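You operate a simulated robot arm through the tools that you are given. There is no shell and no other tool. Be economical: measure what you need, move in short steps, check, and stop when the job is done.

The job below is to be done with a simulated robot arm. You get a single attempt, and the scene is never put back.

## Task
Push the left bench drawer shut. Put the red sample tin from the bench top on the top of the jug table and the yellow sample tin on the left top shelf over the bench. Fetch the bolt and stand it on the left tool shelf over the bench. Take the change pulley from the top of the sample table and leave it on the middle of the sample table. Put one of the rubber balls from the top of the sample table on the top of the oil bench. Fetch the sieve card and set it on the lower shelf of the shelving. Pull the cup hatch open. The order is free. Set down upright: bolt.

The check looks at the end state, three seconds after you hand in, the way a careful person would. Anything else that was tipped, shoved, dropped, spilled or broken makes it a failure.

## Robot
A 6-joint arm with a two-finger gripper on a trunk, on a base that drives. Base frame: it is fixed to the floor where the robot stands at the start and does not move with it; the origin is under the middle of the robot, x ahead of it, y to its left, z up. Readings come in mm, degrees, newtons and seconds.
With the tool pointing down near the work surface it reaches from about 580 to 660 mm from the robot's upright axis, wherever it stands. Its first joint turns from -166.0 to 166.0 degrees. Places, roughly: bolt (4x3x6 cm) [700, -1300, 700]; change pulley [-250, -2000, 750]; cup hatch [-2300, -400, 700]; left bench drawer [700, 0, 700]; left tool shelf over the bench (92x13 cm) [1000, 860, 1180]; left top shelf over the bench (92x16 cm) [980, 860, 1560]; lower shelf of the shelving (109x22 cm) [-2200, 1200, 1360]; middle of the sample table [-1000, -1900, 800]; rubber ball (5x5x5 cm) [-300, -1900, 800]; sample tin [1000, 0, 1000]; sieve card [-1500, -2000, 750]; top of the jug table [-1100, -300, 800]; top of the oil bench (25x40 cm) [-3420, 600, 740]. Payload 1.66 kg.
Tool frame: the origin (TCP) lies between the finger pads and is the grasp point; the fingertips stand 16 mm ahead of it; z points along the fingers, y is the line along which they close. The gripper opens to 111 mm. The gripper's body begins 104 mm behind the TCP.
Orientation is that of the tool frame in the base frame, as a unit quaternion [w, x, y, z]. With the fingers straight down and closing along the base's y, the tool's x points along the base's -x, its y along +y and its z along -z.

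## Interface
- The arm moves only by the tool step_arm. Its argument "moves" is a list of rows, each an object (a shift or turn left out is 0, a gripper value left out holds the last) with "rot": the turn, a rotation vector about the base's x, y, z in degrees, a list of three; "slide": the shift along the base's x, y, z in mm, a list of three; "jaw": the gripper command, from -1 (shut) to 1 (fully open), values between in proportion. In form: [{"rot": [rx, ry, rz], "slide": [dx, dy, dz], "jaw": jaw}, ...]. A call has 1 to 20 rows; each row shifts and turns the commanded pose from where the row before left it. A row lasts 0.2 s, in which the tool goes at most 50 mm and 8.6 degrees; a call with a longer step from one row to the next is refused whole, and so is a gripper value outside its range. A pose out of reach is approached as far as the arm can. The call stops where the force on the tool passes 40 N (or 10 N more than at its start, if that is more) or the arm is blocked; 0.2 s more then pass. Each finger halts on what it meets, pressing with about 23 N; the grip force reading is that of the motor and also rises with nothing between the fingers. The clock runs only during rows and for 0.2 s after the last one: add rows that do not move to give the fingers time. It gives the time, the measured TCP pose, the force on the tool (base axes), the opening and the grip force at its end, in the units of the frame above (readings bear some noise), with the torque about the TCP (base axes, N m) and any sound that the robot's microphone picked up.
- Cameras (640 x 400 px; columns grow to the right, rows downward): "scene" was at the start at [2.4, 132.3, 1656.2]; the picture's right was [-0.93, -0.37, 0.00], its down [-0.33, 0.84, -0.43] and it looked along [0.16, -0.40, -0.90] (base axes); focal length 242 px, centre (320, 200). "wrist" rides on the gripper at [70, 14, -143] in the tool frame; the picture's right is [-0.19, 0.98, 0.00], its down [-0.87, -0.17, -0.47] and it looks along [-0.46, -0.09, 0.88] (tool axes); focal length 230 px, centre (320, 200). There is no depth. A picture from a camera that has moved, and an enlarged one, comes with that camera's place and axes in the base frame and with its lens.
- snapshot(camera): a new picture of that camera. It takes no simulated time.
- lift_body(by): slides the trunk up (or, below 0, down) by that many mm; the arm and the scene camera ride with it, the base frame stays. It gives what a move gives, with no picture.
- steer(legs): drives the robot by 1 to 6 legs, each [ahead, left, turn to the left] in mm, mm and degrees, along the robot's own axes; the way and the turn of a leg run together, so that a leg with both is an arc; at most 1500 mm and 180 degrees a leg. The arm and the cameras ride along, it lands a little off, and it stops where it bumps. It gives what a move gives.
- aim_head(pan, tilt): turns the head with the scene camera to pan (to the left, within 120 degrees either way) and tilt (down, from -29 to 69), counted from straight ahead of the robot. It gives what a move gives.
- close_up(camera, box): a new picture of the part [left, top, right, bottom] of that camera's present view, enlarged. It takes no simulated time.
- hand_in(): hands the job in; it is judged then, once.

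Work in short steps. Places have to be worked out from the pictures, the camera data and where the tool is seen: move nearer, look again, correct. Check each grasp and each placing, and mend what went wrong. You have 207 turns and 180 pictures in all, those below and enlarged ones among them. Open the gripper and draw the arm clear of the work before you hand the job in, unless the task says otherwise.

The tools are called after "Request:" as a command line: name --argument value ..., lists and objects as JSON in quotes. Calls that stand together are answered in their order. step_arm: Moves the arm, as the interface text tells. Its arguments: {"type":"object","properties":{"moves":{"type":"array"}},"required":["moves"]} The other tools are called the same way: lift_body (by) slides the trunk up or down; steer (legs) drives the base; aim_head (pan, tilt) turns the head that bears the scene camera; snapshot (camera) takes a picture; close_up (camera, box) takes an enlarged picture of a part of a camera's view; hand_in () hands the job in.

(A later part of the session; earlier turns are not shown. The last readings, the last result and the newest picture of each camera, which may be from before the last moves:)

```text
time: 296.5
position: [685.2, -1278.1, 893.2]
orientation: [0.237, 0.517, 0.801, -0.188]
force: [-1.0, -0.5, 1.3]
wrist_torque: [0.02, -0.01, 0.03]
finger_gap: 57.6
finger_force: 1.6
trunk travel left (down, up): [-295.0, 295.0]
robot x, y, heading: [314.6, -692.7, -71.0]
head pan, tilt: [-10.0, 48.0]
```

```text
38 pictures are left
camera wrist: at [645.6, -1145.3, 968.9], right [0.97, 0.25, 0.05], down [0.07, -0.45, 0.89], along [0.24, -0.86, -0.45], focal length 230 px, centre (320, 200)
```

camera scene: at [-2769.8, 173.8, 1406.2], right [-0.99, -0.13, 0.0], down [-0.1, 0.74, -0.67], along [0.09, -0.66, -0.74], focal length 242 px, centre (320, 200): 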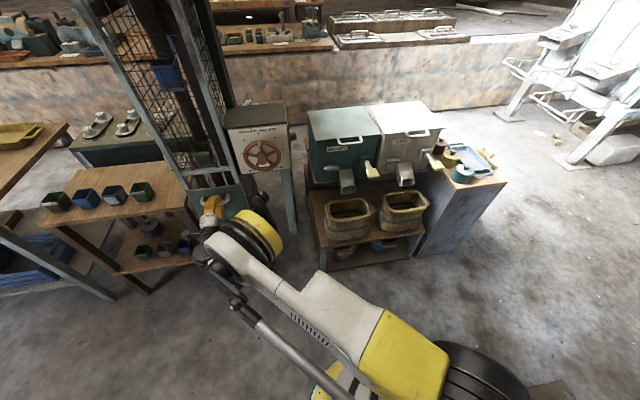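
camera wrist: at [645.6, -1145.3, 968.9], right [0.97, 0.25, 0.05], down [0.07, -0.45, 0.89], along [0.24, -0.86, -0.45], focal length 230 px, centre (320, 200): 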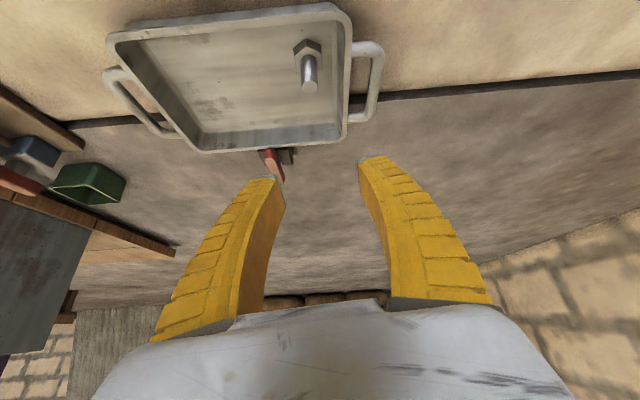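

Combining views: bolt top ≈(683,-1290,768). Narrow the fingers, lower 90 mm and check.

Request:
lift_body --by -90

Request:
step_arm --moves '[{"slide": [-2, -6, 0], "jaw": -0.2}, {}]'

Request:
snapshot --camera "wrist"

```text
time: 297.7
position: [685.1, -1279.2, 803.8]
orientation: [0.236, 0.517, 0.802, -0.187]
force: [0.7, 0.4, -1.0]
wrist_torque: [0.01, -0.03, 0.01]
finger_gap: 57.6
finger_force: 1.2
trunk travel left (down, up): [-205.0, 385.0]
robot x, y, heading: [313.5, -689.3, -70.9]
head pan, tilt: [-10.0, 48.0]
```

```text
time: 298.3
position: [683.8, -1285.5, 803.4]
orientation: [0.235, 0.517, 0.801, -0.187]
force: [0.5, -1.0, -0.3]
wrist_torque: [0.0, 0.01, 0.0]
finger_gap: 46.9
finger_force: 1.9
trunk travel left (down, up): [-205.0, 385.0]
robot x, y, heading: [318.9, -691.1, -71.2]
head pan, tilt: [-10.0, 48.0]
```

```text
37 pictures are left
camera wrist: at [644.5, -1152.1, 878.5], right [0.97, 0.25, 0.05], down [0.07, -0.45, 0.89], along [0.24, -0.86, -0.45], focal length 230 px, centre (320, 200)
```

wrist: 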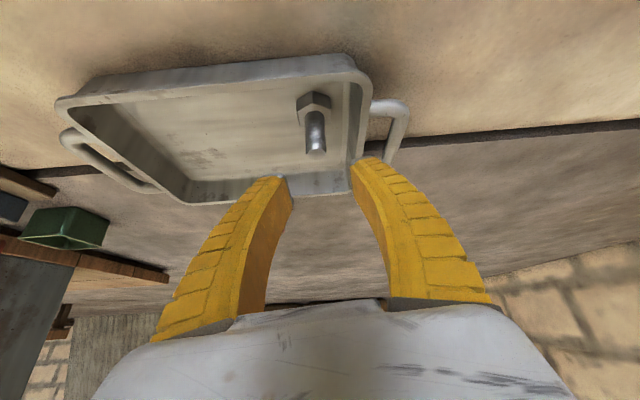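

Ambiguous depth; go down 30 mm more and look again.

Request:
step_arm --moves '[{"slide": [1, -4, -30]}, {}]'

Request:
close_up --camera "wrist" --box '[240, 90, 400, 190]'

```text
time: 298.9
position: [686.2, -1289.1, 773.1]
orientation: [0.235, 0.517, 0.802, -0.186]
force: [-0.6, 0.2, 0.0]
wrist_torque: [-0.01, -0.02, 0.01]
finger_gap: 46.7
finger_force: 1.9
trunk travel left (down, up): [-205.0, 385.0]
robot x, y, heading: [316.3, -693.1, -70.8]
head pan, tilt: [-10.0, 48.0]
```

```text
4.00 times, centred on (320, 140) of wrist
camera zoom: at [646.6, -1157.5, 848.9], right [0.97, 0.25, 0.05], down [0.07, -0.45, 0.89], along [0.24, -0.86, -0.46], focal length 920 px, centre (320, 440)
```

zoom: 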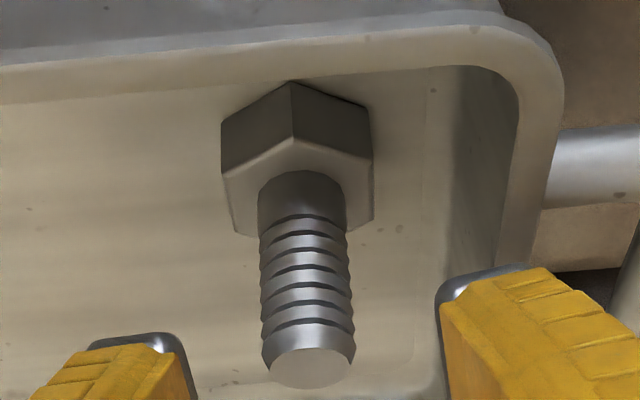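

Shank top is at ≈(689,-1311,746). Move forward above it, then down around the shank.

Request:
step_arm --moves '[{"slide": [1, -17, 0]}, {"slide": [0, 0, -12]}, {}]'

Request:
close_up --camera "wrist" --box '[240, 120, 400, 220]'

```text
time: 299.7
position: [685.2, -1305.7, 761.5]
orientation: [0.236, 0.517, 0.801, -0.187]
force: [0.0, 0.5, -0.1]
wrist_torque: [0.01, 0.01, -0.03]
finger_gap: 46.8
finger_force: 1.1
trunk travel left (down, up): [-205.0, 385.0]
robot x, y, heading: [314.5, -693.4, -70.9]
head pan, tilt: [-10.0, 48.0]
```

```text
4.00 times, centred on (320, 170) of wrist
camera zoom: at [646.4, -1172.9, 836.6], right [0.97, 0.25, 0.05], down [0.07, -0.45, 0.89], along [0.24, -0.86, -0.45], focal length 920 px, centre (320, 320)
```

zoom: 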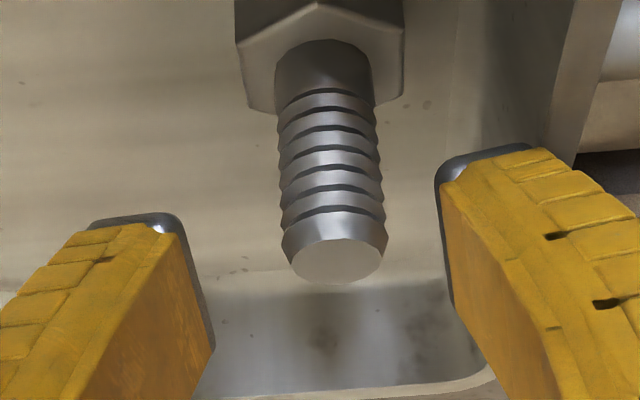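

Bolt axis ≈(689.5,-1306). Final adjust and close on the shank.

Request:
step_arm --moves '[{"slide": [4, 2, -8]}, {"slide": [0, 1, -8]}, {"jaw": -0.5}, {"jaw": -1}, {}, {}]'

Request:
step_arm --moves '[{"slide": [0, 0, 8]}, {"slide": [0, 0, 15]}, {"slide": [0, 0, 25]}, {"slide": [0, 0, 25]}, {}]'

Request:
snapshot --camera "wrist"

```text
time: 301.1
position: [690.3, -1301.1, 745.1]
orientation: [0.236, 0.517, 0.802, -0.186]
force: [0.3, 0.3, 0.2]
wrist_torque: [0.01, -0.01, -0.01]
finger_gap: 0.0
finger_force: 22.7
trunk travel left (down, up): [-205.0, 385.0]
robot x, y, heading: [312.3, -687.7, -71.2]
head pan, tilt: [-10.0, 48.0]
```

```text
time: 302.3
position: [688.3, -1302.6, 817.4]
orientation: [0.235, 0.518, 0.801, -0.187]
force: [-0.8, -0.4, 0.5]
wrist_torque: [0.0, 0.03, 0.06]
finger_gap: 0.1
finger_force: 23.0
trunk travel left (down, up): [-205.0, 385.0]
robot x, y, heading: [313.6, -693.3, -71.2]
head pan, tilt: [-10.0, 48.0]
```

```text
34 pictures are left
camera wrist: at [649.2, -1169.2, 893.3], right [0.97, 0.25, 0.05], down [0.07, -0.45, 0.89], along [0.24, -0.86, -0.45], focal length 230 px, centre (320, 200)
```

wrist: 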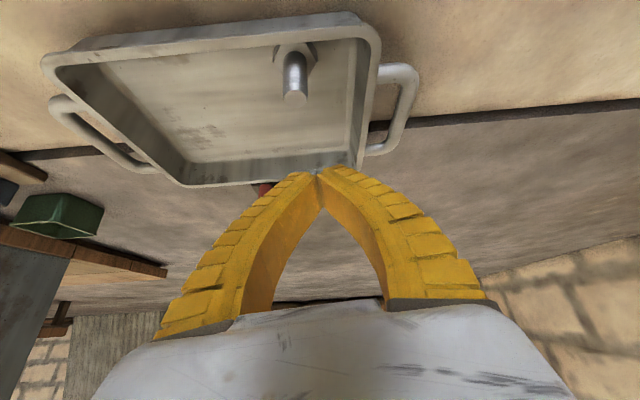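

Missed, and the bolt got nudged but stands. I triangulate carefully with two enlarged views.

Request:
step_arm --moves '[{"slide": [0, 0, 10], "jaw": -0.2}, {}]'

Request:
close_up --camera "wrist" --box '[220, 0, 380, 100]'

Request:
step_arm --moves '[{"slide": [-14, 40, 10]}, {"slide": [-14, 40, 10]}, {}]'

Request:
close_up --camera "wrist" --box '[240, 80, 400, 180]'

```text
time: 302.9
position: [688.1, -1302.3, 827.7]
orientation: [0.236, 0.516, 0.802, -0.186]
force: [-0.1, 1.0, 0.1]
wrist_torque: [-0.01, 0.01, 0.0]
finger_gap: 46.7
finger_force: 1.6
trunk travel left (down, up): [-205.0, 385.0]
robot x, y, heading: [312.0, -691.4, -70.9]
head pan, tilt: [-10.0, 48.0]
```

```text
4.00 times, centred on (300, 50) of wrist
camera zoom: at [649.8, -1169.6, 903.2], right [0.97, 0.25, 0.05], down [0.07, -0.45, 0.89], along [0.24, -0.86, -0.45], focal length 920 px, centre (400, 800)
```

zoom: 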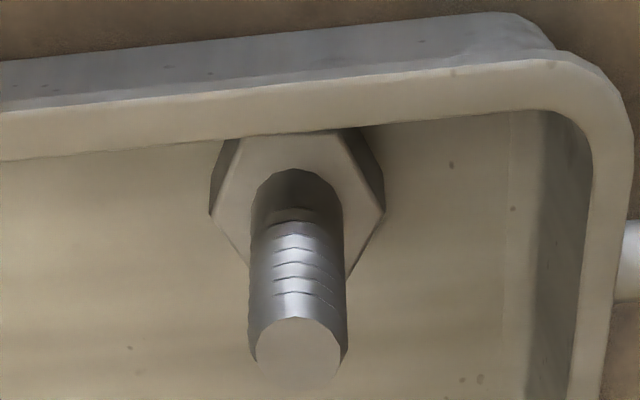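

```text
time: 303.7
position: [678.8, -1240.7, 866.4]
orientation: [0.234, 0.518, 0.801, -0.186]
force: [-0.3, 0.2, 0.1]
wrist_torque: [0.0, 0.0, 0.05]
finger_gap: 46.6
finger_force: 2.2
out of reach, approached as far as the arm can: row 2
trunk travel left (down, up): [-205.0, 385.0]
robot x, y, heading: [312.0, -689.4, -71.0]
head pan, tilt: [-10.0, 48.0]
```

```text
4.00 times, centred on (320, 130) of wrist
camera zoom: at [640.6, -1108.8, 942.4], right [0.97, 0.25, 0.05], down [0.07, -0.45, 0.89], along [0.24, -0.86, -0.46], focal length 920 px, centre (320, 480)
```

zoom: 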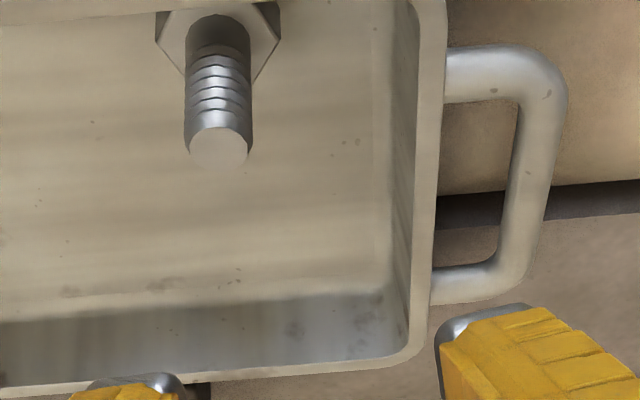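

Precise result: bolt axis (667,-1272), top 764, shank ≈16.5 mm. Back the base 30 mm, then position above.

Request:
steer --legs '[[-30, 0, 0]]'

Request:
step_arm --moves '[{"slide": [0, -30, 0]}, {"slide": [-3, -24, 0]}, {}]'

Request:
lift_body --by -70

Request:
close_up --camera "wrist" --box '[240, 100, 400, 200]'

```text
time: 304.5
position: [670.5, -1212.8, 866.4]
orientation: [0.235, 0.517, 0.802, -0.186]
force: [-0.4, -0.4, 0.4]
wrist_torque: [-0.06, -0.01, -0.03]
finger_gap: 46.4
finger_force: 1.8
trunk travel left (down, up): [-205.0, 385.0]
robot x, y, heading: [303.3, -664.9, -71.0]
head pan, tilt: [-10.0, 48.0]
```

```text
time: 305.3
position: [667.9, -1266.4, 864.8]
orientation: [0.234, 0.518, 0.802, -0.187]
force: [0.6, 0.3, 0.8]
wrist_torque: [0.01, -0.02, 0.0]
finger_gap: 46.7
finger_force: 1.3
trunk travel left (down, up): [-205.0, 385.0]
robot x, y, heading: [305.5, -662.7, -71.0]
head pan, tilt: [-10.0, 48.0]
```

```text
time: 306.4
position: [667.9, -1267.7, 795.0]
orientation: [0.234, 0.517, 0.802, -0.185]
force: [-0.6, 0.7, -0.3]
wrist_torque: [0.02, 0.03, -0.02]
finger_gap: 46.7
finger_force: 1.4
trunk travel left (down, up): [-135.0, 455.0]
robot x, y, heading: [307.5, -665.3, -71.2]
head pan, tilt: [-10.0, 48.0]
```

```text
4.00 times, centred on (320, 150) of wrist
camera zoom: at [629.1, -1134.1, 872.3], right [0.97, 0.25, 0.05], down [0.07, -0.45, 0.89], along [0.24, -0.86, -0.46], focal length 920 px, centre (320, 400)
```

zoom: 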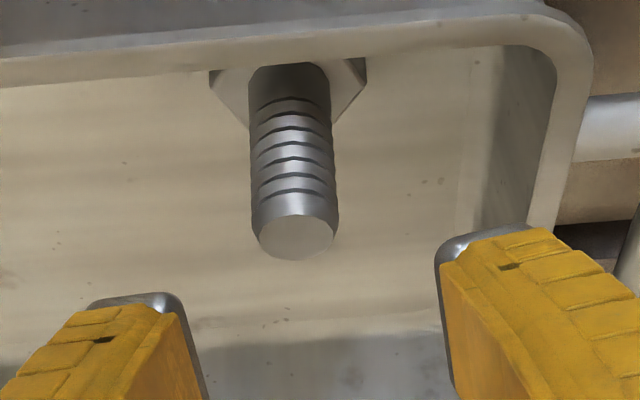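

Top ≈(667.5,-1275,761). Descend to 760 and close.

Request:
step_arm --moves '[{"slide": [-1, -2, -15]}, {"slide": [0, -1, -12]}, {"slide": [0, 0, -8]}, {"jaw": -0.4}, {"jaw": -0.6}, {"jaw": -1}, {}, {}]'

Request:
snapshot --camera "wrist"

```text
time: 308.2
position: [668.1, -1269.5, 760.8]
orientation: [0.235, 0.517, 0.802, -0.186]
force: [-0.2, -0.1, 0.5]
wrist_torque: [-0.02, -0.03, -0.02]
finger_gap: 12.0
finger_force: 22.8
trunk travel left (down, up): [-135.0, 455.0]
robot x, y, heading: [305.8, -663.2, -71.2]
head pan, tilt: [-10.0, 48.0]
```

```text
30 pictures are left
camera wrist: at [628.4, -1136.4, 836.4], right [0.97, 0.25, 0.05], down [0.07, -0.45, 0.89], along [0.24, -0.86, -0.46], focal length 230 px, centre (320, 200)
```

wrist: 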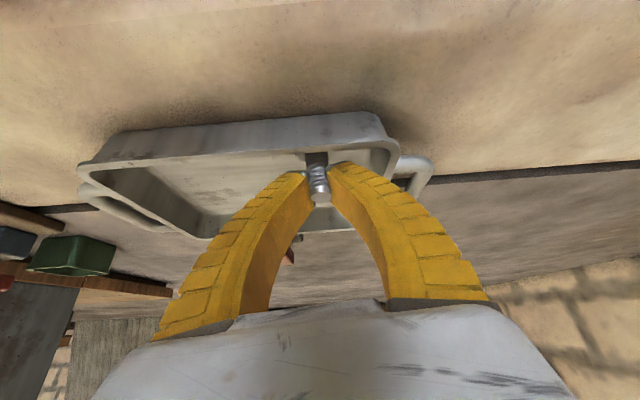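

Shank gripped. Lift gently and verify.

Request:
step_arm --moves '[{"slide": [0, 0, 8]}, {"slide": [0, 0, 12]}, {"slide": [0, 0, 20]}, {"slide": [0, 0, 20]}, {"slide": [0, 0, 20]}, {}]'

Request:
lift_body --by 400

Request:
snapshot --camera "wrist"

```text
time: 309.6
position: [666.4, -1268.1, 840.9]
orientation: [0.234, 0.517, 0.802, -0.186]
force: [1.0, -0.1, -1.2]
wrist_torque: [0.01, 0.0, 0.0]
finger_gap: 12.1
finger_force: 22.8
trunk travel left (down, up): [-135.0, 455.0]
robot x, y, heading: [306.8, -663.7, -71.1]
head pan, tilt: [-10.0, 48.0]
```

```text
time: 313.4
position: [666.4, -1268.3, 1240.9]
orientation: [0.234, 0.517, 0.802, -0.187]
force: [0.5, 0.7, -1.3]
wrist_torque: [0.01, 0.0, 0.0]
finger_gap: 11.5
finger_force: 23.3
trunk travel left (down, up): [-535.0, 55.0]
robot x, y, heading: [304.0, -657.4, -70.8]
head pan, tilt: [-10.0, 48.0]
```

```text
29 pictures are left
camera wrist: at [628.4, -1136.4, 1316.3], right [0.97, 0.25, 0.05], down [0.07, -0.45, 0.89], along [0.24, -0.86, -0.46], focal length 230 px, centre (320, 200)
```

wrist: 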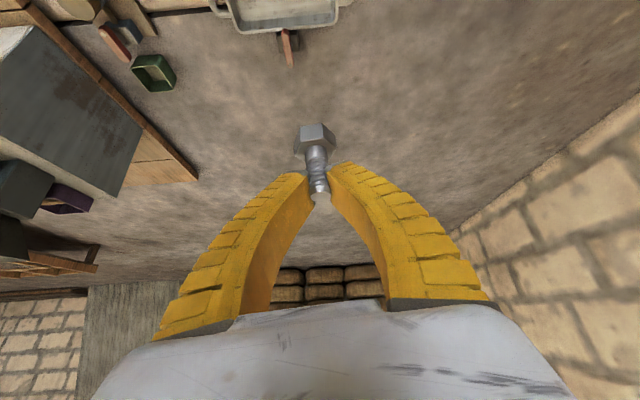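

Bolt held. Turn to face the bench and strafe toward the left tool shelf.

Request:
steer --legs '[[0, 0, 89], [0, 1070, 0]]'

Request:
aim_head --pan 0 --tilt 30

Request:
snapshot --camera "scene"

Request:
snapshot --camera "wrist"

```text
time: 322.8
position: [546.7, 710.3, 1240.8]
orientation: [0.297, -0.208, 0.931, 0.036]
force: [-0.1, -0.4, -2.0]
wrist_torque: [-0.04, 0.02, 0.0]
finger_gap: 11.6
finger_force: 23.1
trunk travel left (down, up): [-535.0, 55.0]
robot x, y, heading: [-53.4, 338.9, 19.9]
head pan, tilt: [-10.0, 48.0]
```

```text
time: 323.6
position: [547.4, 710.1, 1240.4]
orientation: [0.297, -0.208, 0.931, 0.036]
force: [-0.2, -0.1, -1.1]
wrist_torque: [-0.02, -0.02, -0.03]
finger_gap: 11.5
finger_force: 23.3
trunk travel left (down, up): [-535.0, 55.0]
robot x, y, heading: [-56.7, 337.4, 19.9]
head pan, tilt: [0.0, 30.0]
```

```text
28 pictures are left
camera scene: at [-52.4, 541.4, 1963.3], right [0.34, -0.94, 0.0], down [-0.47, -0.17, -0.87], along [0.81, 0.29, -0.5], focal length 242 px, centre (320, 200)
```

scene: 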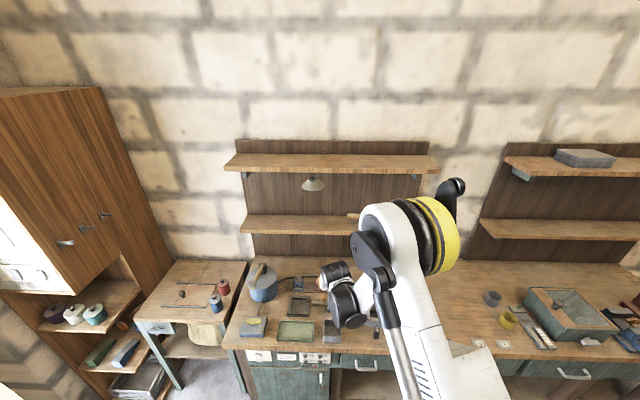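

```text
27 pictures are left
camera wrist: at [412.8, 668.0, 1316.4], right [-0.26, 0.96, 0.05], down [0.45, 0.07, 0.89], along [0.85, 0.26, -0.46], focal length 230 px, centre (320, 200)
```

wrist: 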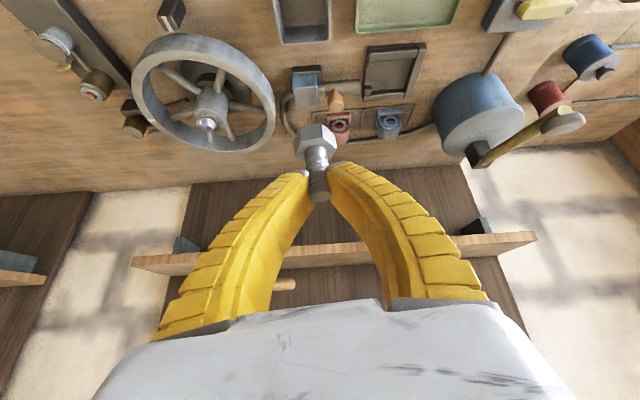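

The shelf spans t≈5–935 along the bench; brush at 200–386, lamp near 554. I'll place the bolt at t≈720. Move there, trunk down and arm up for reach.

Request:
steer --legs '[[0, 310, 0], [170, 0, 0]]'

Request:
step_arm --moves '[{"slide": [0, 0, 40]}, {"slide": [0, 0, 45]}, {"slide": [0, 0, 45]}, {"slide": [0, 0, 45]}, {"slide": [0, 0, 45]}, {"slide": [0, 0, 45]}, {}]'

Request:
lift_body --by -200

Request:
snapshot --camera "wrist"

```text
time: 326.8
position: [603.4, 1063.5, 1239.3]
orientation: [0.297, -0.209, 0.931, 0.036]
force: [-0.4, 0.0, -1.6]
wrist_torque: [0.01, 0.02, -0.02]
finger_gap: 11.5
finger_force: 23.1
trunk travel left (down, up): [-535.0, 55.0]
robot x, y, heading: [3.1, 691.2, 19.9]
head pan, tilt: [0.0, 30.0]
```

```text
time: 328.4
position: [602.3, 1065.6, 1504.7]
orientation: [0.297, -0.21, 0.931, 0.037]
force: [-0.2, -0.4, -1.5]
wrist_torque: [0.0, 0.02, 0.01]
finger_gap: 11.3
finger_force: 23.3
trunk travel left (down, up): [-535.0, 55.0]
robot x, y, heading: [0.4, 693.2, 20.3]
head pan, tilt: [0.0, 30.0]
```

```text
time: 330.5
position: [601.3, 1063.7, 1304.7]
orientation: [0.297, -0.21, 0.931, 0.037]
force: [-1.1, 0.1, -1.2]
wrist_torque: [-0.05, 0.0, -0.03]
finger_gap: 11.0
finger_force: 23.2
trunk travel left (down, up): [-335.0, 255.0]
robot x, y, heading: [0.9, 691.0, 19.9]
head pan, tilt: [0.0, 30.0]
```

```text
26 pictures are left
camera wrist: at [467.2, 1022.2, 1380.5], right [-0.26, 0.96, 0.05], down [0.45, 0.08, 0.89], along [0.85, 0.26, -0.46], focal length 230 px, centre (320, 200)
```

wrist: 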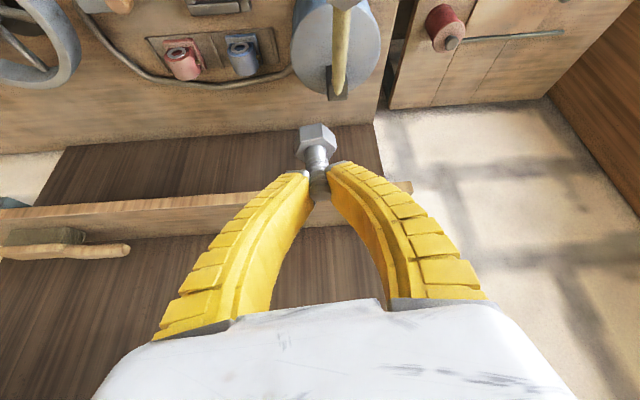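

Shelf front edge ≈ n 1145, top ≈1185. Move base 40 mm closer, lower to leave ~20 mm under the bolt, then extend over the shelf.

Request:
steer --legs '[[40, 0, 0]]'

Request:
lift_body --by -38

Request:
step_arm --moves '[{"slide": [36, 12, 0]}, {"slide": [36, 12, 0]}, {"slide": [36, 12, 0]}, {"slide": [36, 12, 0]}, {}]'

Request:
snapshot --camera "wrist"

Request:
snapshot --camera "scene"

```text
time: 331.4
position: [641.1, 1078.6, 1303.0]
orientation: [0.296, -0.209, 0.931, 0.037]
force: [0.3, 0.1, -2.4]
wrist_torque: [-0.04, 0.04, 0.03]
finger_gap: 11.4
finger_force: 23.2
trunk travel left (down, up): [-335.0, 255.0]
robot x, y, heading: [42.1, 701.4, 19.9]
head pan, tilt: [0.0, 30.0]
```

```text
time: 332.2
position: [638.4, 1077.3, 1265.5]
orientation: [0.296, -0.209, 0.932, 0.035]
force: [-0.3, 0.6, -0.9]
wrist_torque: [0.01, -0.02, 0.04]
finger_gap: 11.1
finger_force: 22.8
trunk travel left (down, up): [-297.0, 293.0]
robot x, y, heading: [35.4, 699.3, 20.2]
head pan, tilt: [0.0, 30.0]
```

```text
time: 333.4
position: [781.5, 1126.0, 1267.0]
orientation: [0.297, -0.209, 0.931, 0.037]
force: [0.0, -0.3, -1.2]
wrist_torque: [0.01, 0.01, -0.03]
finger_gap: 11.2
finger_force: 22.8
trunk travel left (down, up): [-297.0, 293.0]
robot x, y, heading: [39.3, 705.6, 20.3]
head pan, tilt: [0.0, 30.0]
```

```text
25 pictures are left
camera wrist: at [648.0, 1083.7, 1341.9], right [-0.26, 0.96, 0.05], down [0.45, 0.08, 0.89], along [0.85, 0.26, -0.46], focal length 230 px, centre (320, 200)
```

wrist: 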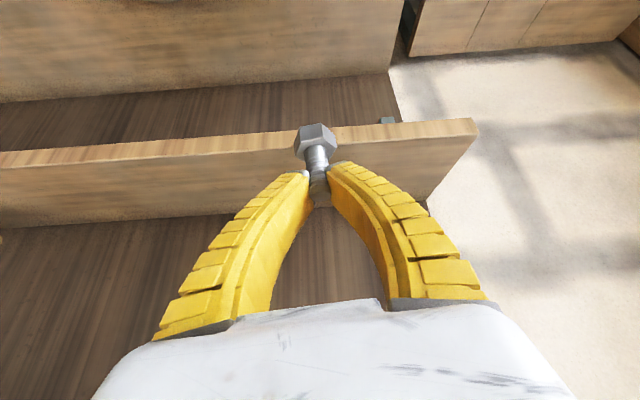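

```text
24 pictures are left
camera scene: at [38.6, 906.7, 1725.4], right [0.34, -0.94, 0.0], down [-0.47, -0.17, -0.87], along [0.81, 0.3, -0.5], focal length 242 px, centre (320, 200)
```

scene: 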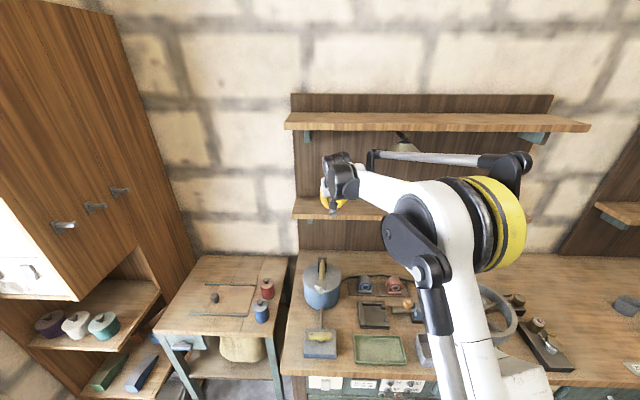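

Shelf now measured: front n≈1164, top ≈1190. Extend 100 mm further over it.

Request:
step_arm --moves '[{"slide": [32, 11.5, 0]}, {"slide": [31, 11, 0]}, {"slide": [31, 11, 0]}, {}]'

Request:
snapshot --camera "wrist"

```text
time: 334.4
position: [876.6, 1159.3, 1266.6]
orientation: [0.297, -0.209, 0.931, 0.036]
force: [-0.2, -0.1, -0.8]
wrist_torque: [-0.01, -0.03, 0.02]
finger_gap: 11.2
finger_force: 22.5
trunk travel left (down, up): [-297.0, 293.0]
robot x, y, heading: [37.4, 703.1, 20.2]
head pan, tilt: [0.0, 30.0]
```

```text
23 pictures are left
camera wrist: at [742.3, 1117.0, 1342.6], right [-0.26, 0.96, 0.05], down [0.45, 0.08, 0.89], along [0.85, 0.26, -0.46], focal length 230 px, centre (320, 200)
```

wrist: 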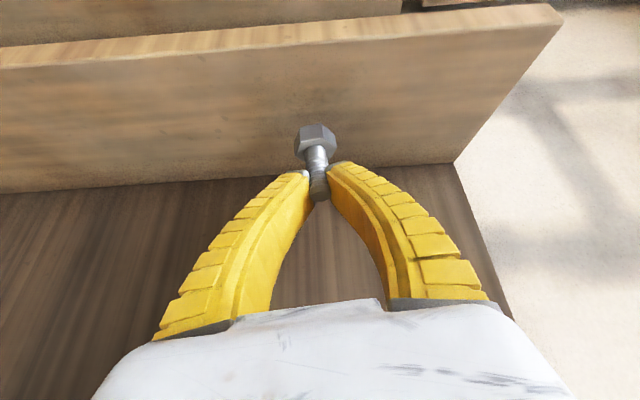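

Bolt is over the shelf's mid-depth. Lower to contact.

Request:
step_arm --moves '[{"slide": [0, 0, -6]}, {"slide": [0, 0, -4]}, {"slide": [0, 0, -4]}, {"slide": [0, 0, -3]}, {}]'

```text
time: 335.6
position: [876.2, 1158.9, 1249.9]
orientation: [0.296, -0.209, 0.931, 0.037]
force: [0.1, 0.1, -1.3]
wrist_torque: [0.0, 0.01, 0.0]
finger_gap: 11.3
finger_force: 23.1
trunk travel left (down, up): [-297.0, 293.0]
robot x, y, heading: [37.7, 707.2, 20.0]
head pan, tilt: [0.0, 30.0]
```

Request:
step_arm --moves '[{"slide": [0, 0, -3]}, {"slide": [0, 0, -3]}, {"slide": [0, 0, -3]}, {}]'

```text
time: 336.6
position: [876.7, 1159.2, 1240.6]
orientation: [0.298, -0.209, 0.931, 0.036]
force: [2.1, 0.9, 6.8]
wrist_torque: [0.16, -0.12, -0.05]
finger_gap: 11.3
finger_force: 23.0
trunk travel left (down, up): [-297.0, 293.0]
robot x, y, heading: [41.0, 706.1, 19.8]
head pan, tilt: [0.0, 30.0]
```

Contact (~7 N). Open slowly and rise straight up along clear space.

Request:
step_arm --moves '[{"slide": [0, 0, -1]}, {"jaw": -0.85}, {"jaw": -0.75}, {"jaw": -0.6}, {"jaw": -0.4}, {"jaw": -0.2}, {}]'

Request:
snapshot --camera "wrist"

```text
time: 338.2
position: [876.3, 1159.7, 1239.9]
orientation: [0.296, -0.209, 0.931, 0.037]
force: [-0.1, -0.7, 0.0]
wrist_torque: [-0.03, -0.02, 0.01]
finger_gap: 46.6
finger_force: 1.7
trunk travel left (down, up): [-297.0, 293.0]
robot x, y, heading: [40.1, 701.3, 20.0]
head pan, tilt: [0.0, 30.0]
```

```text
22 pictures are left
camera wrist: at [742.0, 1116.8, 1315.9], right [-0.26, 0.96, 0.05], down [0.45, 0.08, 0.89], along [0.85, 0.26, -0.46], focal length 230 px, centre (320, 200)
```

wrist: 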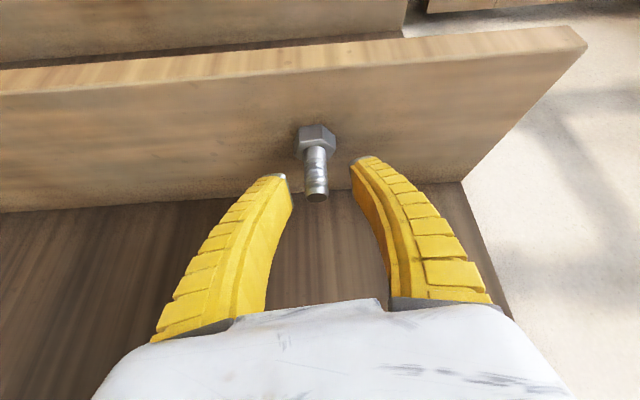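

The bolt stands upright. Withdraw back and up along the tool axis, then straight back.

Request:
step_arm --moves '[{"slide": [-14, -5, 20]}, {"slide": [-18, -6.5, 26]}, {"slide": [-38, -14, 10]}, {"slide": [-42, -15, 0]}, {"slide": [-42, -15, 0]}, {"slide": [-42, -15, 0]}, {"slide": [-42, -15, 0]}, {}]'

Request:
snapshot --camera "wrist"

```text
time: 340.0
position: [638.2, 1074.0, 1296.6]
orientation: [0.296, -0.209, 0.931, 0.036]
force: [0.3, -0.2, 0.4]
wrist_torque: [-0.01, 0.01, 0.01]
finger_gap: 46.8
finger_force: 1.4
trunk travel left (down, up): [-297.0, 293.0]
robot x, y, heading: [38.9, 702.1, 20.0]
head pan, tilt: [0.0, 30.0]
```

```text
21 pictures are left
camera wrist: at [504.3, 1031.8, 1372.4], right [-0.26, 0.96, 0.05], down [0.45, 0.08, 0.89], along [0.85, 0.26, -0.46], focal length 230 px, centre (320, 200)
```

wrist: 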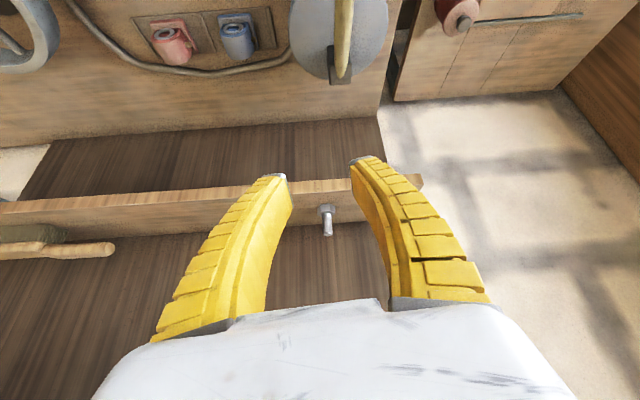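

Bolt is done. Now the yellow tin at ≈(905,-48): drive there with the tool kept tilted, lower, and look.

Request:
steer --legs '[[-130, 0, 0], [0, -1147, 0]]'

Request:
lift_body --by -260

Request:
step_arm --moves '[{"jaw": 0.6}, {}]'

Request:
snapshot --camera "wrist"

```text
time: 346.8
position: [901.2, -82.9, 1297.3]
orientation: [0.298, -0.192, 0.935, 0.031]
force: [-0.1, 0.1, -0.2]
wrist_torque: [-0.01, -0.02, 0.0]
finger_gap: 46.5
finger_force: 1.2
trunk travel left (down, up): [-297.0, 293.0]
robot x, y, heading: [286.0, -433.5, 18.2]
head pan, tilt: [0.0, 30.0]
```

```text
time: 349.5
position: [901.6, -84.1, 1036.0]
orientation: [0.297, -0.193, 0.935, 0.031]
force: [-0.1, 0.0, -0.5]
wrist_torque: [-0.02, -0.02, -0.02]
finger_gap: 46.6
finger_force: 1.2
trunk travel left (down, up): [-37.0, 553.0]
robot x, y, heading: [289.8, -430.6, 17.7]
head pan, tilt: [0.0, 30.0]
```

```text
time: 350.1
position: [899.7, -83.5, 1037.3]
orientation: [0.298, -0.193, 0.934, 0.031]
force: [0.0, 0.2, -0.9]
wrist_torque: [0.01, -0.02, 0.02]
finger_gap: 89.9
finger_force: 0.5
trunk travel left (down, up): [-37.0, 553.0]
robot x, y, heading: [290.2, -427.1, 18.2]
head pan, tilt: [0.0, 30.0]
```

```text
20 pictures are left
camera wrist: at [765.0, -120.8, 1112.9], right [-0.23, 0.97, 0.05], down [0.45, 0.06, 0.89], along [0.86, 0.23, -0.46], focal length 230 px, centre (320, 200)
```

wrist: 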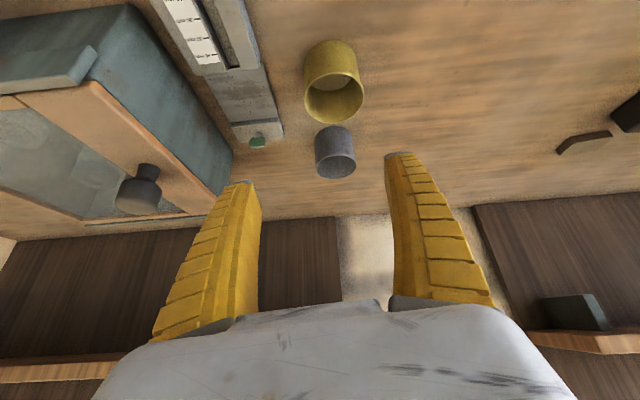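

Yellow rim ≈(907,-58). Shift over and lower to just above, then check.

Request:
step_arm --moves '[{"slide": [1, 25, 0]}, {"slide": [0, 0, -45]}, {"slide": [0, 0, -25]}, {}]'

Request:
snapshot --camera "wrist"

```text
time: 351.1
position: [902.1, -57.9, 966.7]
orientation: [0.298, -0.192, 0.935, 0.03]
force: [-0.8, 0.4, -0.4]
wrist_torque: [-0.01, 0.02, -0.02]
finger_gap: 90.0
finger_force: 0.4
trunk travel left (down, up): [-37.0, 553.0]
robot x, y, heading: [287.8, -430.5, 18.1]
head pan, tilt: [0.0, 30.0]
```

```text
19 pictures are left
camera wrist: at [766.6, -95.5, 1043.4], right [-0.23, 0.97, 0.05], down [0.45, 0.06, 0.89], along [0.86, 0.23, -0.46], focal length 230 px, centre (320, 200)
```

wrist: 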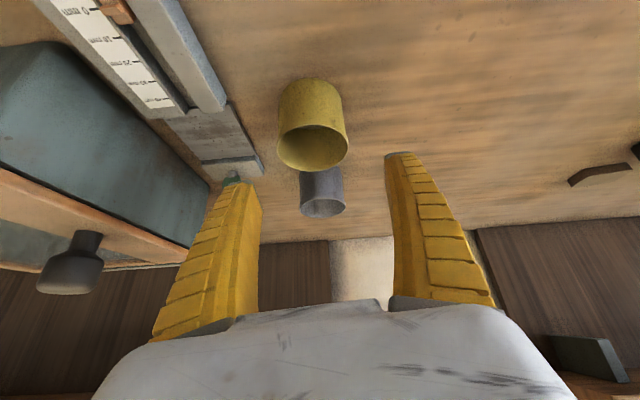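

Rim centre (911,-60), rim 917. Final descent and grasp.

Request:
step_arm --moves '[{"slide": [3, -3, -35], "jaw": 0.45}, {"slide": [0, 0, -25]}, {"slide": [0, 0, -12]}, {"jaw": 0.1}, {"jaw": -1}, {}, {}]'

Request:
step_arm --moves '[{"slide": [0, 0, 10]}, {"slide": [0, 0, 25]}, {"slide": [0, 0, 30]}, {}]'

Request:
snapshot --camera "wrist"

```text
time: 352.7
position: [903.9, -61.1, 896.8]
orientation: [0.298, -0.192, 0.935, 0.031]
force: [-1.2, -1.5, 3.9]
wrist_torque: [0.07, 0.08, 0.04]
finger_gap: 51.2
finger_force: 23.1
trunk travel left (down, up): [-37.0, 553.0]
robot x, y, heading: [284.5, -429.5, 18.1]
head pan, tilt: [0.0, 30.0]
```

```text
time: 353.7
position: [903.3, -61.4, 962.1]
orientation: [0.298, -0.193, 0.935, 0.031]
force: [0.4, -0.6, -0.7]
wrist_torque: [0.0, 0.01, 0.0]
finger_gap: 49.8
finger_force: 23.1
trunk travel left (down, up): [-37.0, 553.0]
robot x, y, heading: [291.4, -434.2, 18.0]
head pan, tilt: [0.0, 30.0]
```

```text
18 pictures are left
camera wrist: at [769.1, -99.0, 1037.2], right [-0.23, 0.97, 0.05], down [0.45, 0.06, 0.89], along [0.86, 0.23, -0.46], focal length 230 px, centre (320, 200)
```

wrist: 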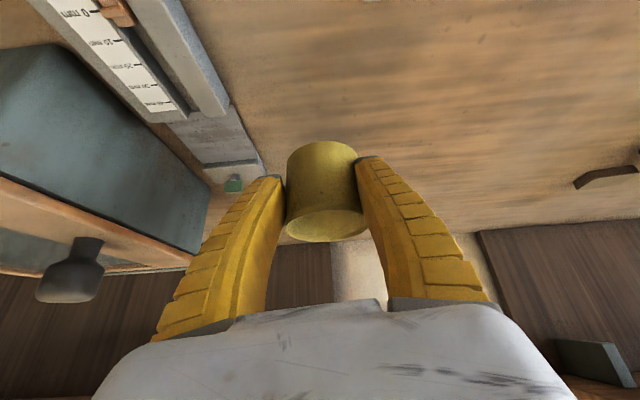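

Yellow tin held; its base is ~38 mm below the TCP. Raise fully, and strafe to the left top shelf.

Request:
lift_body --by 550

Request:
step_arm --moves '[{"slide": [0, 0, 40]}, {"slide": [0, 0, 40]}, {"slide": [0, 0, 40]}, {"slide": [0, 0, 20]}, {}]'

Request:
steer --legs '[[0, 927, 2], [150, 0, 0]]'

Request:
snapshot --camera "wrist"

```text
refused: 550 is not a number from -400 to 400
```

```text
time: 354.9
position: [903.5, -60.8, 1100.1]
orientation: [0.297, -0.193, 0.935, 0.031]
force: [0.5, -1.4, 0.2]
wrist_torque: [0.0, -0.04, 0.01]
finger_gap: 49.4
finger_force: 23.4
trunk travel left (down, up): [-37.0, 553.0]
robot x, y, heading: [286.0, -428.4, 18.0]
head pan, tilt: [0.0, 30.0]
```

```text
time: 360.6
position: [746.8, 866.2, 1098.5]
orientation: [0.297, -0.203, 0.932, 0.034]
force: [0.2, -0.3, -0.8]
wrist_torque: [-0.04, 0.02, 0.01]
finger_gap: 49.1
finger_force: 22.7
trunk travel left (down, up): [-37.0, 553.0]
robot x, y, heading: [140.1, 488.3, 19.1]
head pan, tilt: [0.0, 30.0]
```

```text
17 pictures are left
camera wrist: at [613.0, 826.2, 1175.6], right [-0.25, 0.97, 0.05], down [0.45, 0.07, 0.89], along [0.85, 0.25, -0.46], focal length 230 px, centre (320, 200)
```

wrist: 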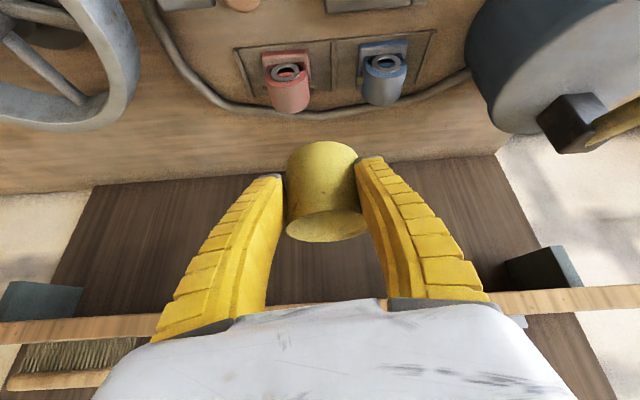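

The lift was refused (max 400), so raise in two parts now; the tool is 130 mm clear of the shelf fronts.

Request:
lift_body --by 400

Request:
lift_body --by 140

Request:
snapshot --camera "wrist"

```text
time: 364.5
position: [748.0, 867.0, 1499.8]
orientation: [0.297, -0.204, 0.932, 0.034]
force: [-0.3, -0.8, -0.5]
wrist_torque: [-0.01, -0.01, -0.03]
finger_gap: 49.0
finger_force: 23.5
trunk travel left (down, up): [-437.0, 153.0]
robot x, y, heading: [140.1, 481.7, 18.9]
head pan, tilt: [0.0, 30.0]
```

```text
time: 366.1
position: [747.9, 866.5, 1639.8]
orientation: [0.297, -0.205, 0.932, 0.035]
force: [0.1, 0.4, -0.6]
wrist_torque: [-0.02, 0.02, 0.01]
finger_gap: 49.1
finger_force: 22.7
trunk travel left (down, up): [-577.0, 13.0]
robot x, y, heading: [136.3, 485.7, 19.2]
head pan, tilt: [0.0, 30.0]
```

```text
16 pictures are left
camera wrist: at [612.7, 826.2, 1715.6], right [-0.25, 0.97, 0.05], down [0.45, 0.07, 0.89], along [0.85, 0.25, -0.46], focal length 230 px, centre (320, 200)
```

wrist: 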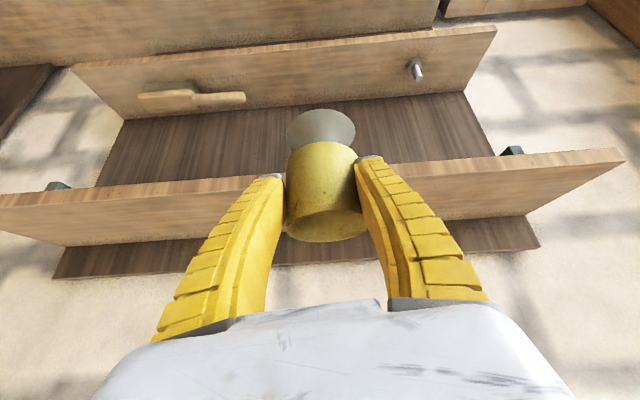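

The top shelf is empty; front n≈1122, top ≈1560. Extend 193 mm over it.

Request:
step_arm --moves '[{"slide": [36.3, 13.2, 0]}, {"slide": [36.3, 13.2, 0]}, {"slide": [36.3, 13.2, 0]}, {"slide": [36.3, 13.2, 0]}, {"slide": [36.3, 13.2, 0]}, {}]'

Request:
snapshot --camera "wrist"

```text
time: 367.6
position: [926.4, 931.3, 1641.0]
orientation: [0.299, -0.203, 0.932, 0.034]
force: [-0.6, 0.0, -0.2]
wrist_torque: [0.03, -0.05, 0.01]
finger_gap: 48.8
finger_force: 22.8
trunk travel left (down, up): [-577.0, 13.0]
robot x, y, heading: [138.4, 483.4, 19.1]
head pan, tilt: [0.0, 30.0]
```

```text
15 pictures are left
camera wrist: at [792.1, 889.6, 1717.0], right [-0.25, 0.97, 0.05], down [0.45, 0.07, 0.89], along [0.86, 0.25, -0.45], focal length 230 px, centre (320, 200)
```

wrist: 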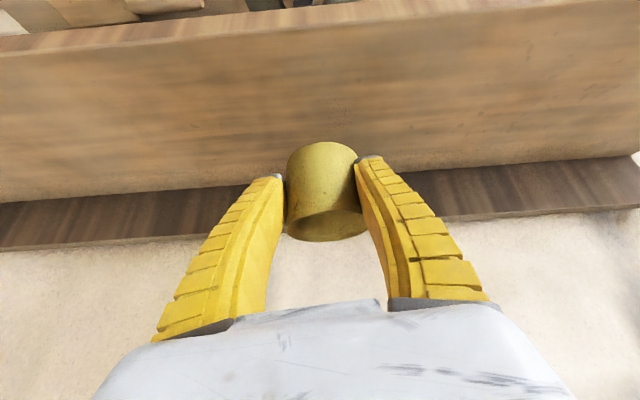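

Tin is over the shelf. Nudge 12 mm inward and lower.

Request:
step_arm --moves '[{"slide": [11, 4, 0]}, {"slide": [0, 0, -20]}, {"slide": [0, 0, -8]}, {"slide": [0, 0, -4]}, {"slide": [0, 0, -4]}, {}]'

```text
time: 368.9
position: [940.5, 935.0, 1604.1]
orientation: [0.298, -0.203, 0.932, 0.034]
force: [0.0, -0.4, -0.9]
wrist_torque: [-0.02, -0.03, 0.01]
finger_gap: 48.7
finger_force: 23.0
trunk travel left (down, up): [-577.0, 13.0]
robot x, y, heading: [139.9, 484.1, 19.6]
head pan, tilt: [0.0, 30.0]
```

Request:
step_arm --moves '[{"slide": [0, 0, -3]}, {"slide": [0, 0, -3]}, {"slide": [0, 0, -3]}, {}]'

```text
time: 369.9
position: [939.4, 936.2, 1596.0]
orientation: [0.298, -0.203, 0.932, 0.034]
force: [0.3, 1.1, -0.9]
wrist_torque: [-0.04, 0.01, 0.0]
finger_gap: 48.7
finger_force: 23.1
trunk travel left (down, up): [-577.0, 13.0]
robot x, y, heading: [137.7, 482.7, 19.4]
head pan, tilt: [0.0, 30.0]
```

Request:
step_arm --moves '[{"slide": [0, 0, -3]}, {"slide": [0, 0, -3]}, {"slide": [0, 0, -3]}, {}]'

Request:
snapshot --camera "wrist"

```text
time: 370.9
position: [939.1, 934.0, 1588.5]
orientation: [0.298, -0.203, 0.932, 0.035]
force: [4.1, -0.5, 17.0]
wrist_torque: [0.1, -0.15, 0.09]
finger_gap: 51.8
finger_force: 23.4
trunk travel left (down, up): [-577.0, 13.0]
robot x, y, heading: [138.2, 480.6, 19.4]
head pan, tilt: [0.0, 30.0]
```

```text
14 pictures are left
camera wrist: at [804.5, 894.0, 1663.5], right [-0.25, 0.97, 0.05], down [0.45, 0.07, 0.89], along [0.86, 0.25, -0.45], focal length 230 px, centre (320, 200)
```

wrist: 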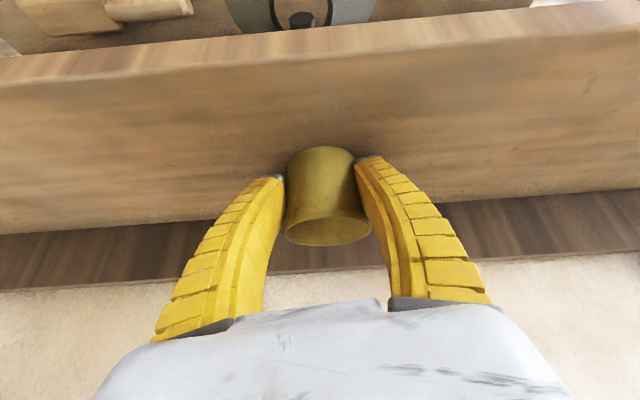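

Contact (17 N). Ease, open, and withdraw along the tool axis.

Request:
step_arm --moves '[{"slide": [0, 0, 2]}, {"jaw": 0.2}, {"jaw": 0.5}, {}, {"slide": [-14, -5, 22]}, {"slide": [-18, -6.5, 30]}, {"slide": [-22, -8, 33]}, {"slide": [-40, -14, 10]}, {"slide": [-42, -15, 0]}, {"slide": [-42, -15, 0]}, {}]'

Request:
snapshot --camera "wrist"

```text
time: 373.4
position: [764.0, 875.0, 1679.4]
orientation: [0.296, -0.204, 0.932, 0.035]
force: [0.9, 0.2, -0.6]
wrist_torque: [-0.03, 0.01, 0.01]
finger_gap: 84.5
finger_force: 1.0
trunk travel left (down, up): [-577.0, 13.0]
robot x, y, heading: [143.1, 482.0, 19.6]
head pan, tilt: [0.0, 30.0]
```

```text
13 pictures are left
camera wrist: at [630.5, 834.4, 1756.5], right [-0.25, 0.97, 0.05], down [0.45, 0.07, 0.89], along [0.85, 0.25, -0.46], focal length 230 px, centre (320, 200)
```

wrist: 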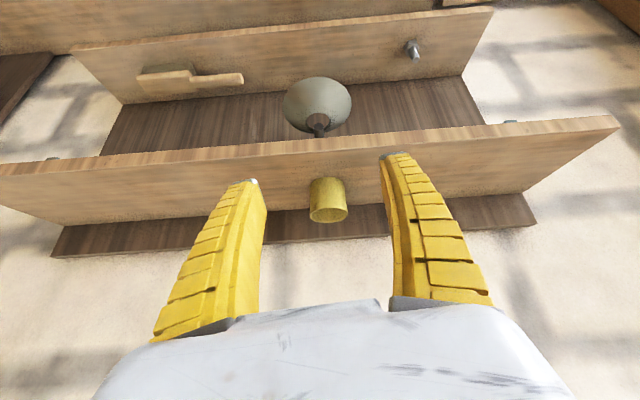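

Yellow tin stands on the top shelf, bolt on the tool shelf. Last item: the sieve card at ≈(-1500,-1953). Lower to travel height and drive round into the corridor facing west.

Request:
steer --legs '[[-200, 0, 0], [0, -600, 0], [0, -617, 0]]'

Request:
lift_body --by -300

Request:
steer --legs '[[0, 0, 178]]'

```text
time: 381.0
position: [972.2, -317.4, 1682.0]
orientation: [0.297, -0.212, 0.93, 0.038]
force: [0.3, -0.1, -0.4]
wrist_torque: [0.01, -0.02, -0.02]
finger_gap: 84.5
finger_force: 1.0
trunk travel left (down, up): [-577.0, 13.0]
robot x, y, heading: [358.7, -719.4, 20.3]
head pan, tilt: [0.0, 30.0]
```

```text
time: 384.0
position: [970.8, -318.3, 1381.8]
orientation: [0.296, -0.213, 0.93, 0.038]
force: [0.4, -0.7, -1.2]
wrist_torque: [-0.02, -0.05, 0.02]
finger_gap: 84.6
finger_force: 0.9
trunk travel left (down, up): [-277.0, 313.0]
robot x, y, heading: [357.9, -718.1, 20.2]
head pan, tilt: [0.0, 30.0]
```

```text
time: 391.6
position: [-290.8, -1072.6, 1379.7]
orientation: [0.025, 0.938, 0.174, -0.298]
force: [-0.2, -0.4, -0.4]
wrist_torque: [-0.01, 0.0, 0.04]
finger_gap: 84.8
finger_force: 1.7
trunk travel left (down, up): [-277.0, 313.0]
robot x, y, heading: [355.4, -718.5, -164.0]
head pan, tilt: [0.0, 30.0]
```

Drive west along the corridor to the card.

Request:
steer --legs '[[0, 0, 1.4], [1450, 0, 0], [0, 45, 0]]'

Request:
step_arm --moves '[{"slide": [10, -42, 0], "jaw": 1}, {"slide": [10, -42, 0]}, {"slide": [10, -42, 0]}, {"slide": [10, -42, 0]}, {"slide": [10, -42, 0]}, {"slide": [10, -42, 0]}, {}]'

Request:
snapshot --camera "wrist"

```text
time: 399.5
position: [-1615.4, -1606.9, 1380.6]
orientation: [0.035, 0.932, 0.206, -0.297]
force: [-0.6, -0.5, 0.8]
wrist_torque: [0.09, 0.04, -0.04]
finger_gap: 84.2
finger_force: 0.8
trunk travel left (down, up): [-277.0, 313.0]
robot x, y, heading: [-994.1, -1212.4, -160.9]
head pan, tilt: [0.0, 30.0]
```

```text
time: 401.1
position: [-1555.6, -1857.1, 1378.6]
orientation: [0.035, 0.932, 0.205, -0.297]
force: [0.2, 0.3, 0.5]
wrist_torque: [-0.03, 0.02, -0.02]
finger_gap: 111.0
finger_force: 0.0
trunk travel left (down, up): [-277.0, 313.0]
robot x, y, heading: [-994.6, -1212.3, -160.6]
head pan, tilt: [0.0, 30.0]
```

```text
12 pictures are left
camera wrist: at [-1422.0, -1819.3, 1455.9], right [0.25, -0.97, 0.05], down [-0.45, -0.07, 0.89], along [-0.85, -0.25, -0.46], focal length 230 px, centre (320, 200)
```

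wrist: 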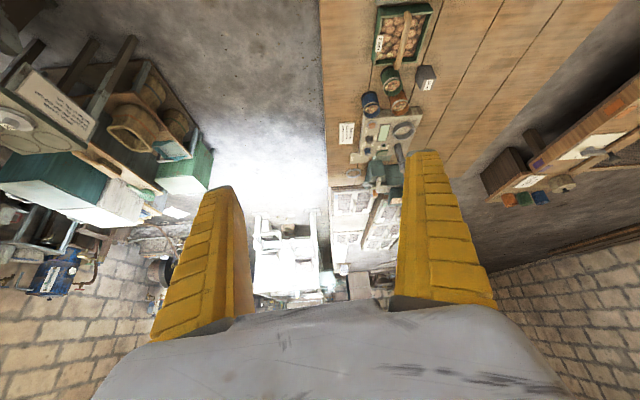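

The card is out of the tilted camera's view; lower the trunk and back the base to see it.

Request:
lift_body --by -240

Request:
steer --legs '[[-230, 0, 0]]'

Request:
snapshot --camera "wrist"

```text
time: 403.6
position: [-1554.5, -1858.2, 1138.7]
orientation: [0.036, 0.932, 0.205, -0.297]
force: [0.4, 0.6, -0.2]
wrist_torque: [-0.03, -0.02, 0.0]
finger_gap: 111.0
finger_force: 0.1
trunk travel left (down, up): [-37.0, 553.0]
robot x, y, heading: [-995.9, -1216.6, -160.8]
head pan, tilt: [0.0, 30.0]
```

```text
time: 405.4
position: [-1339.1, -1782.4, 1139.6]
orientation: [0.037, 0.932, 0.207, -0.297]
force: [0.6, -0.3, -0.4]
wrist_torque: [-0.02, 0.01, -0.01]
finger_gap: 111.2
finger_force: 0.0
trunk travel left (down, up): [-37.0, 553.0]
robot x, y, heading: [-777.9, -1138.3, -160.4]
head pan, tilt: [0.0, 30.0]
```

```text
11 pictures are left
camera wrist: at [-1205.9, -1744.2, 1215.6], right [0.26, -0.97, 0.05], down [-0.45, -0.07, 0.89], along [-0.85, -0.25, -0.46], focal length 230 px, centre (320, 200)
```

wrist: 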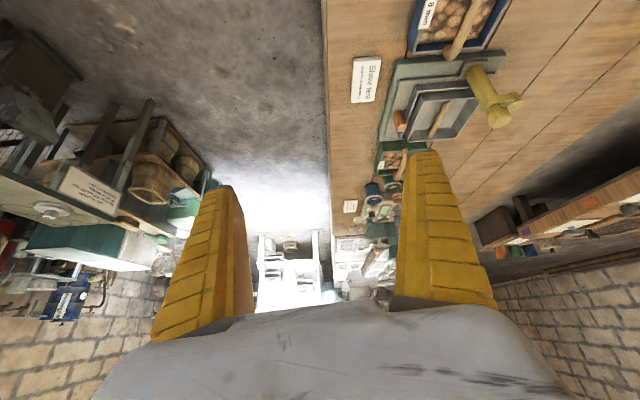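

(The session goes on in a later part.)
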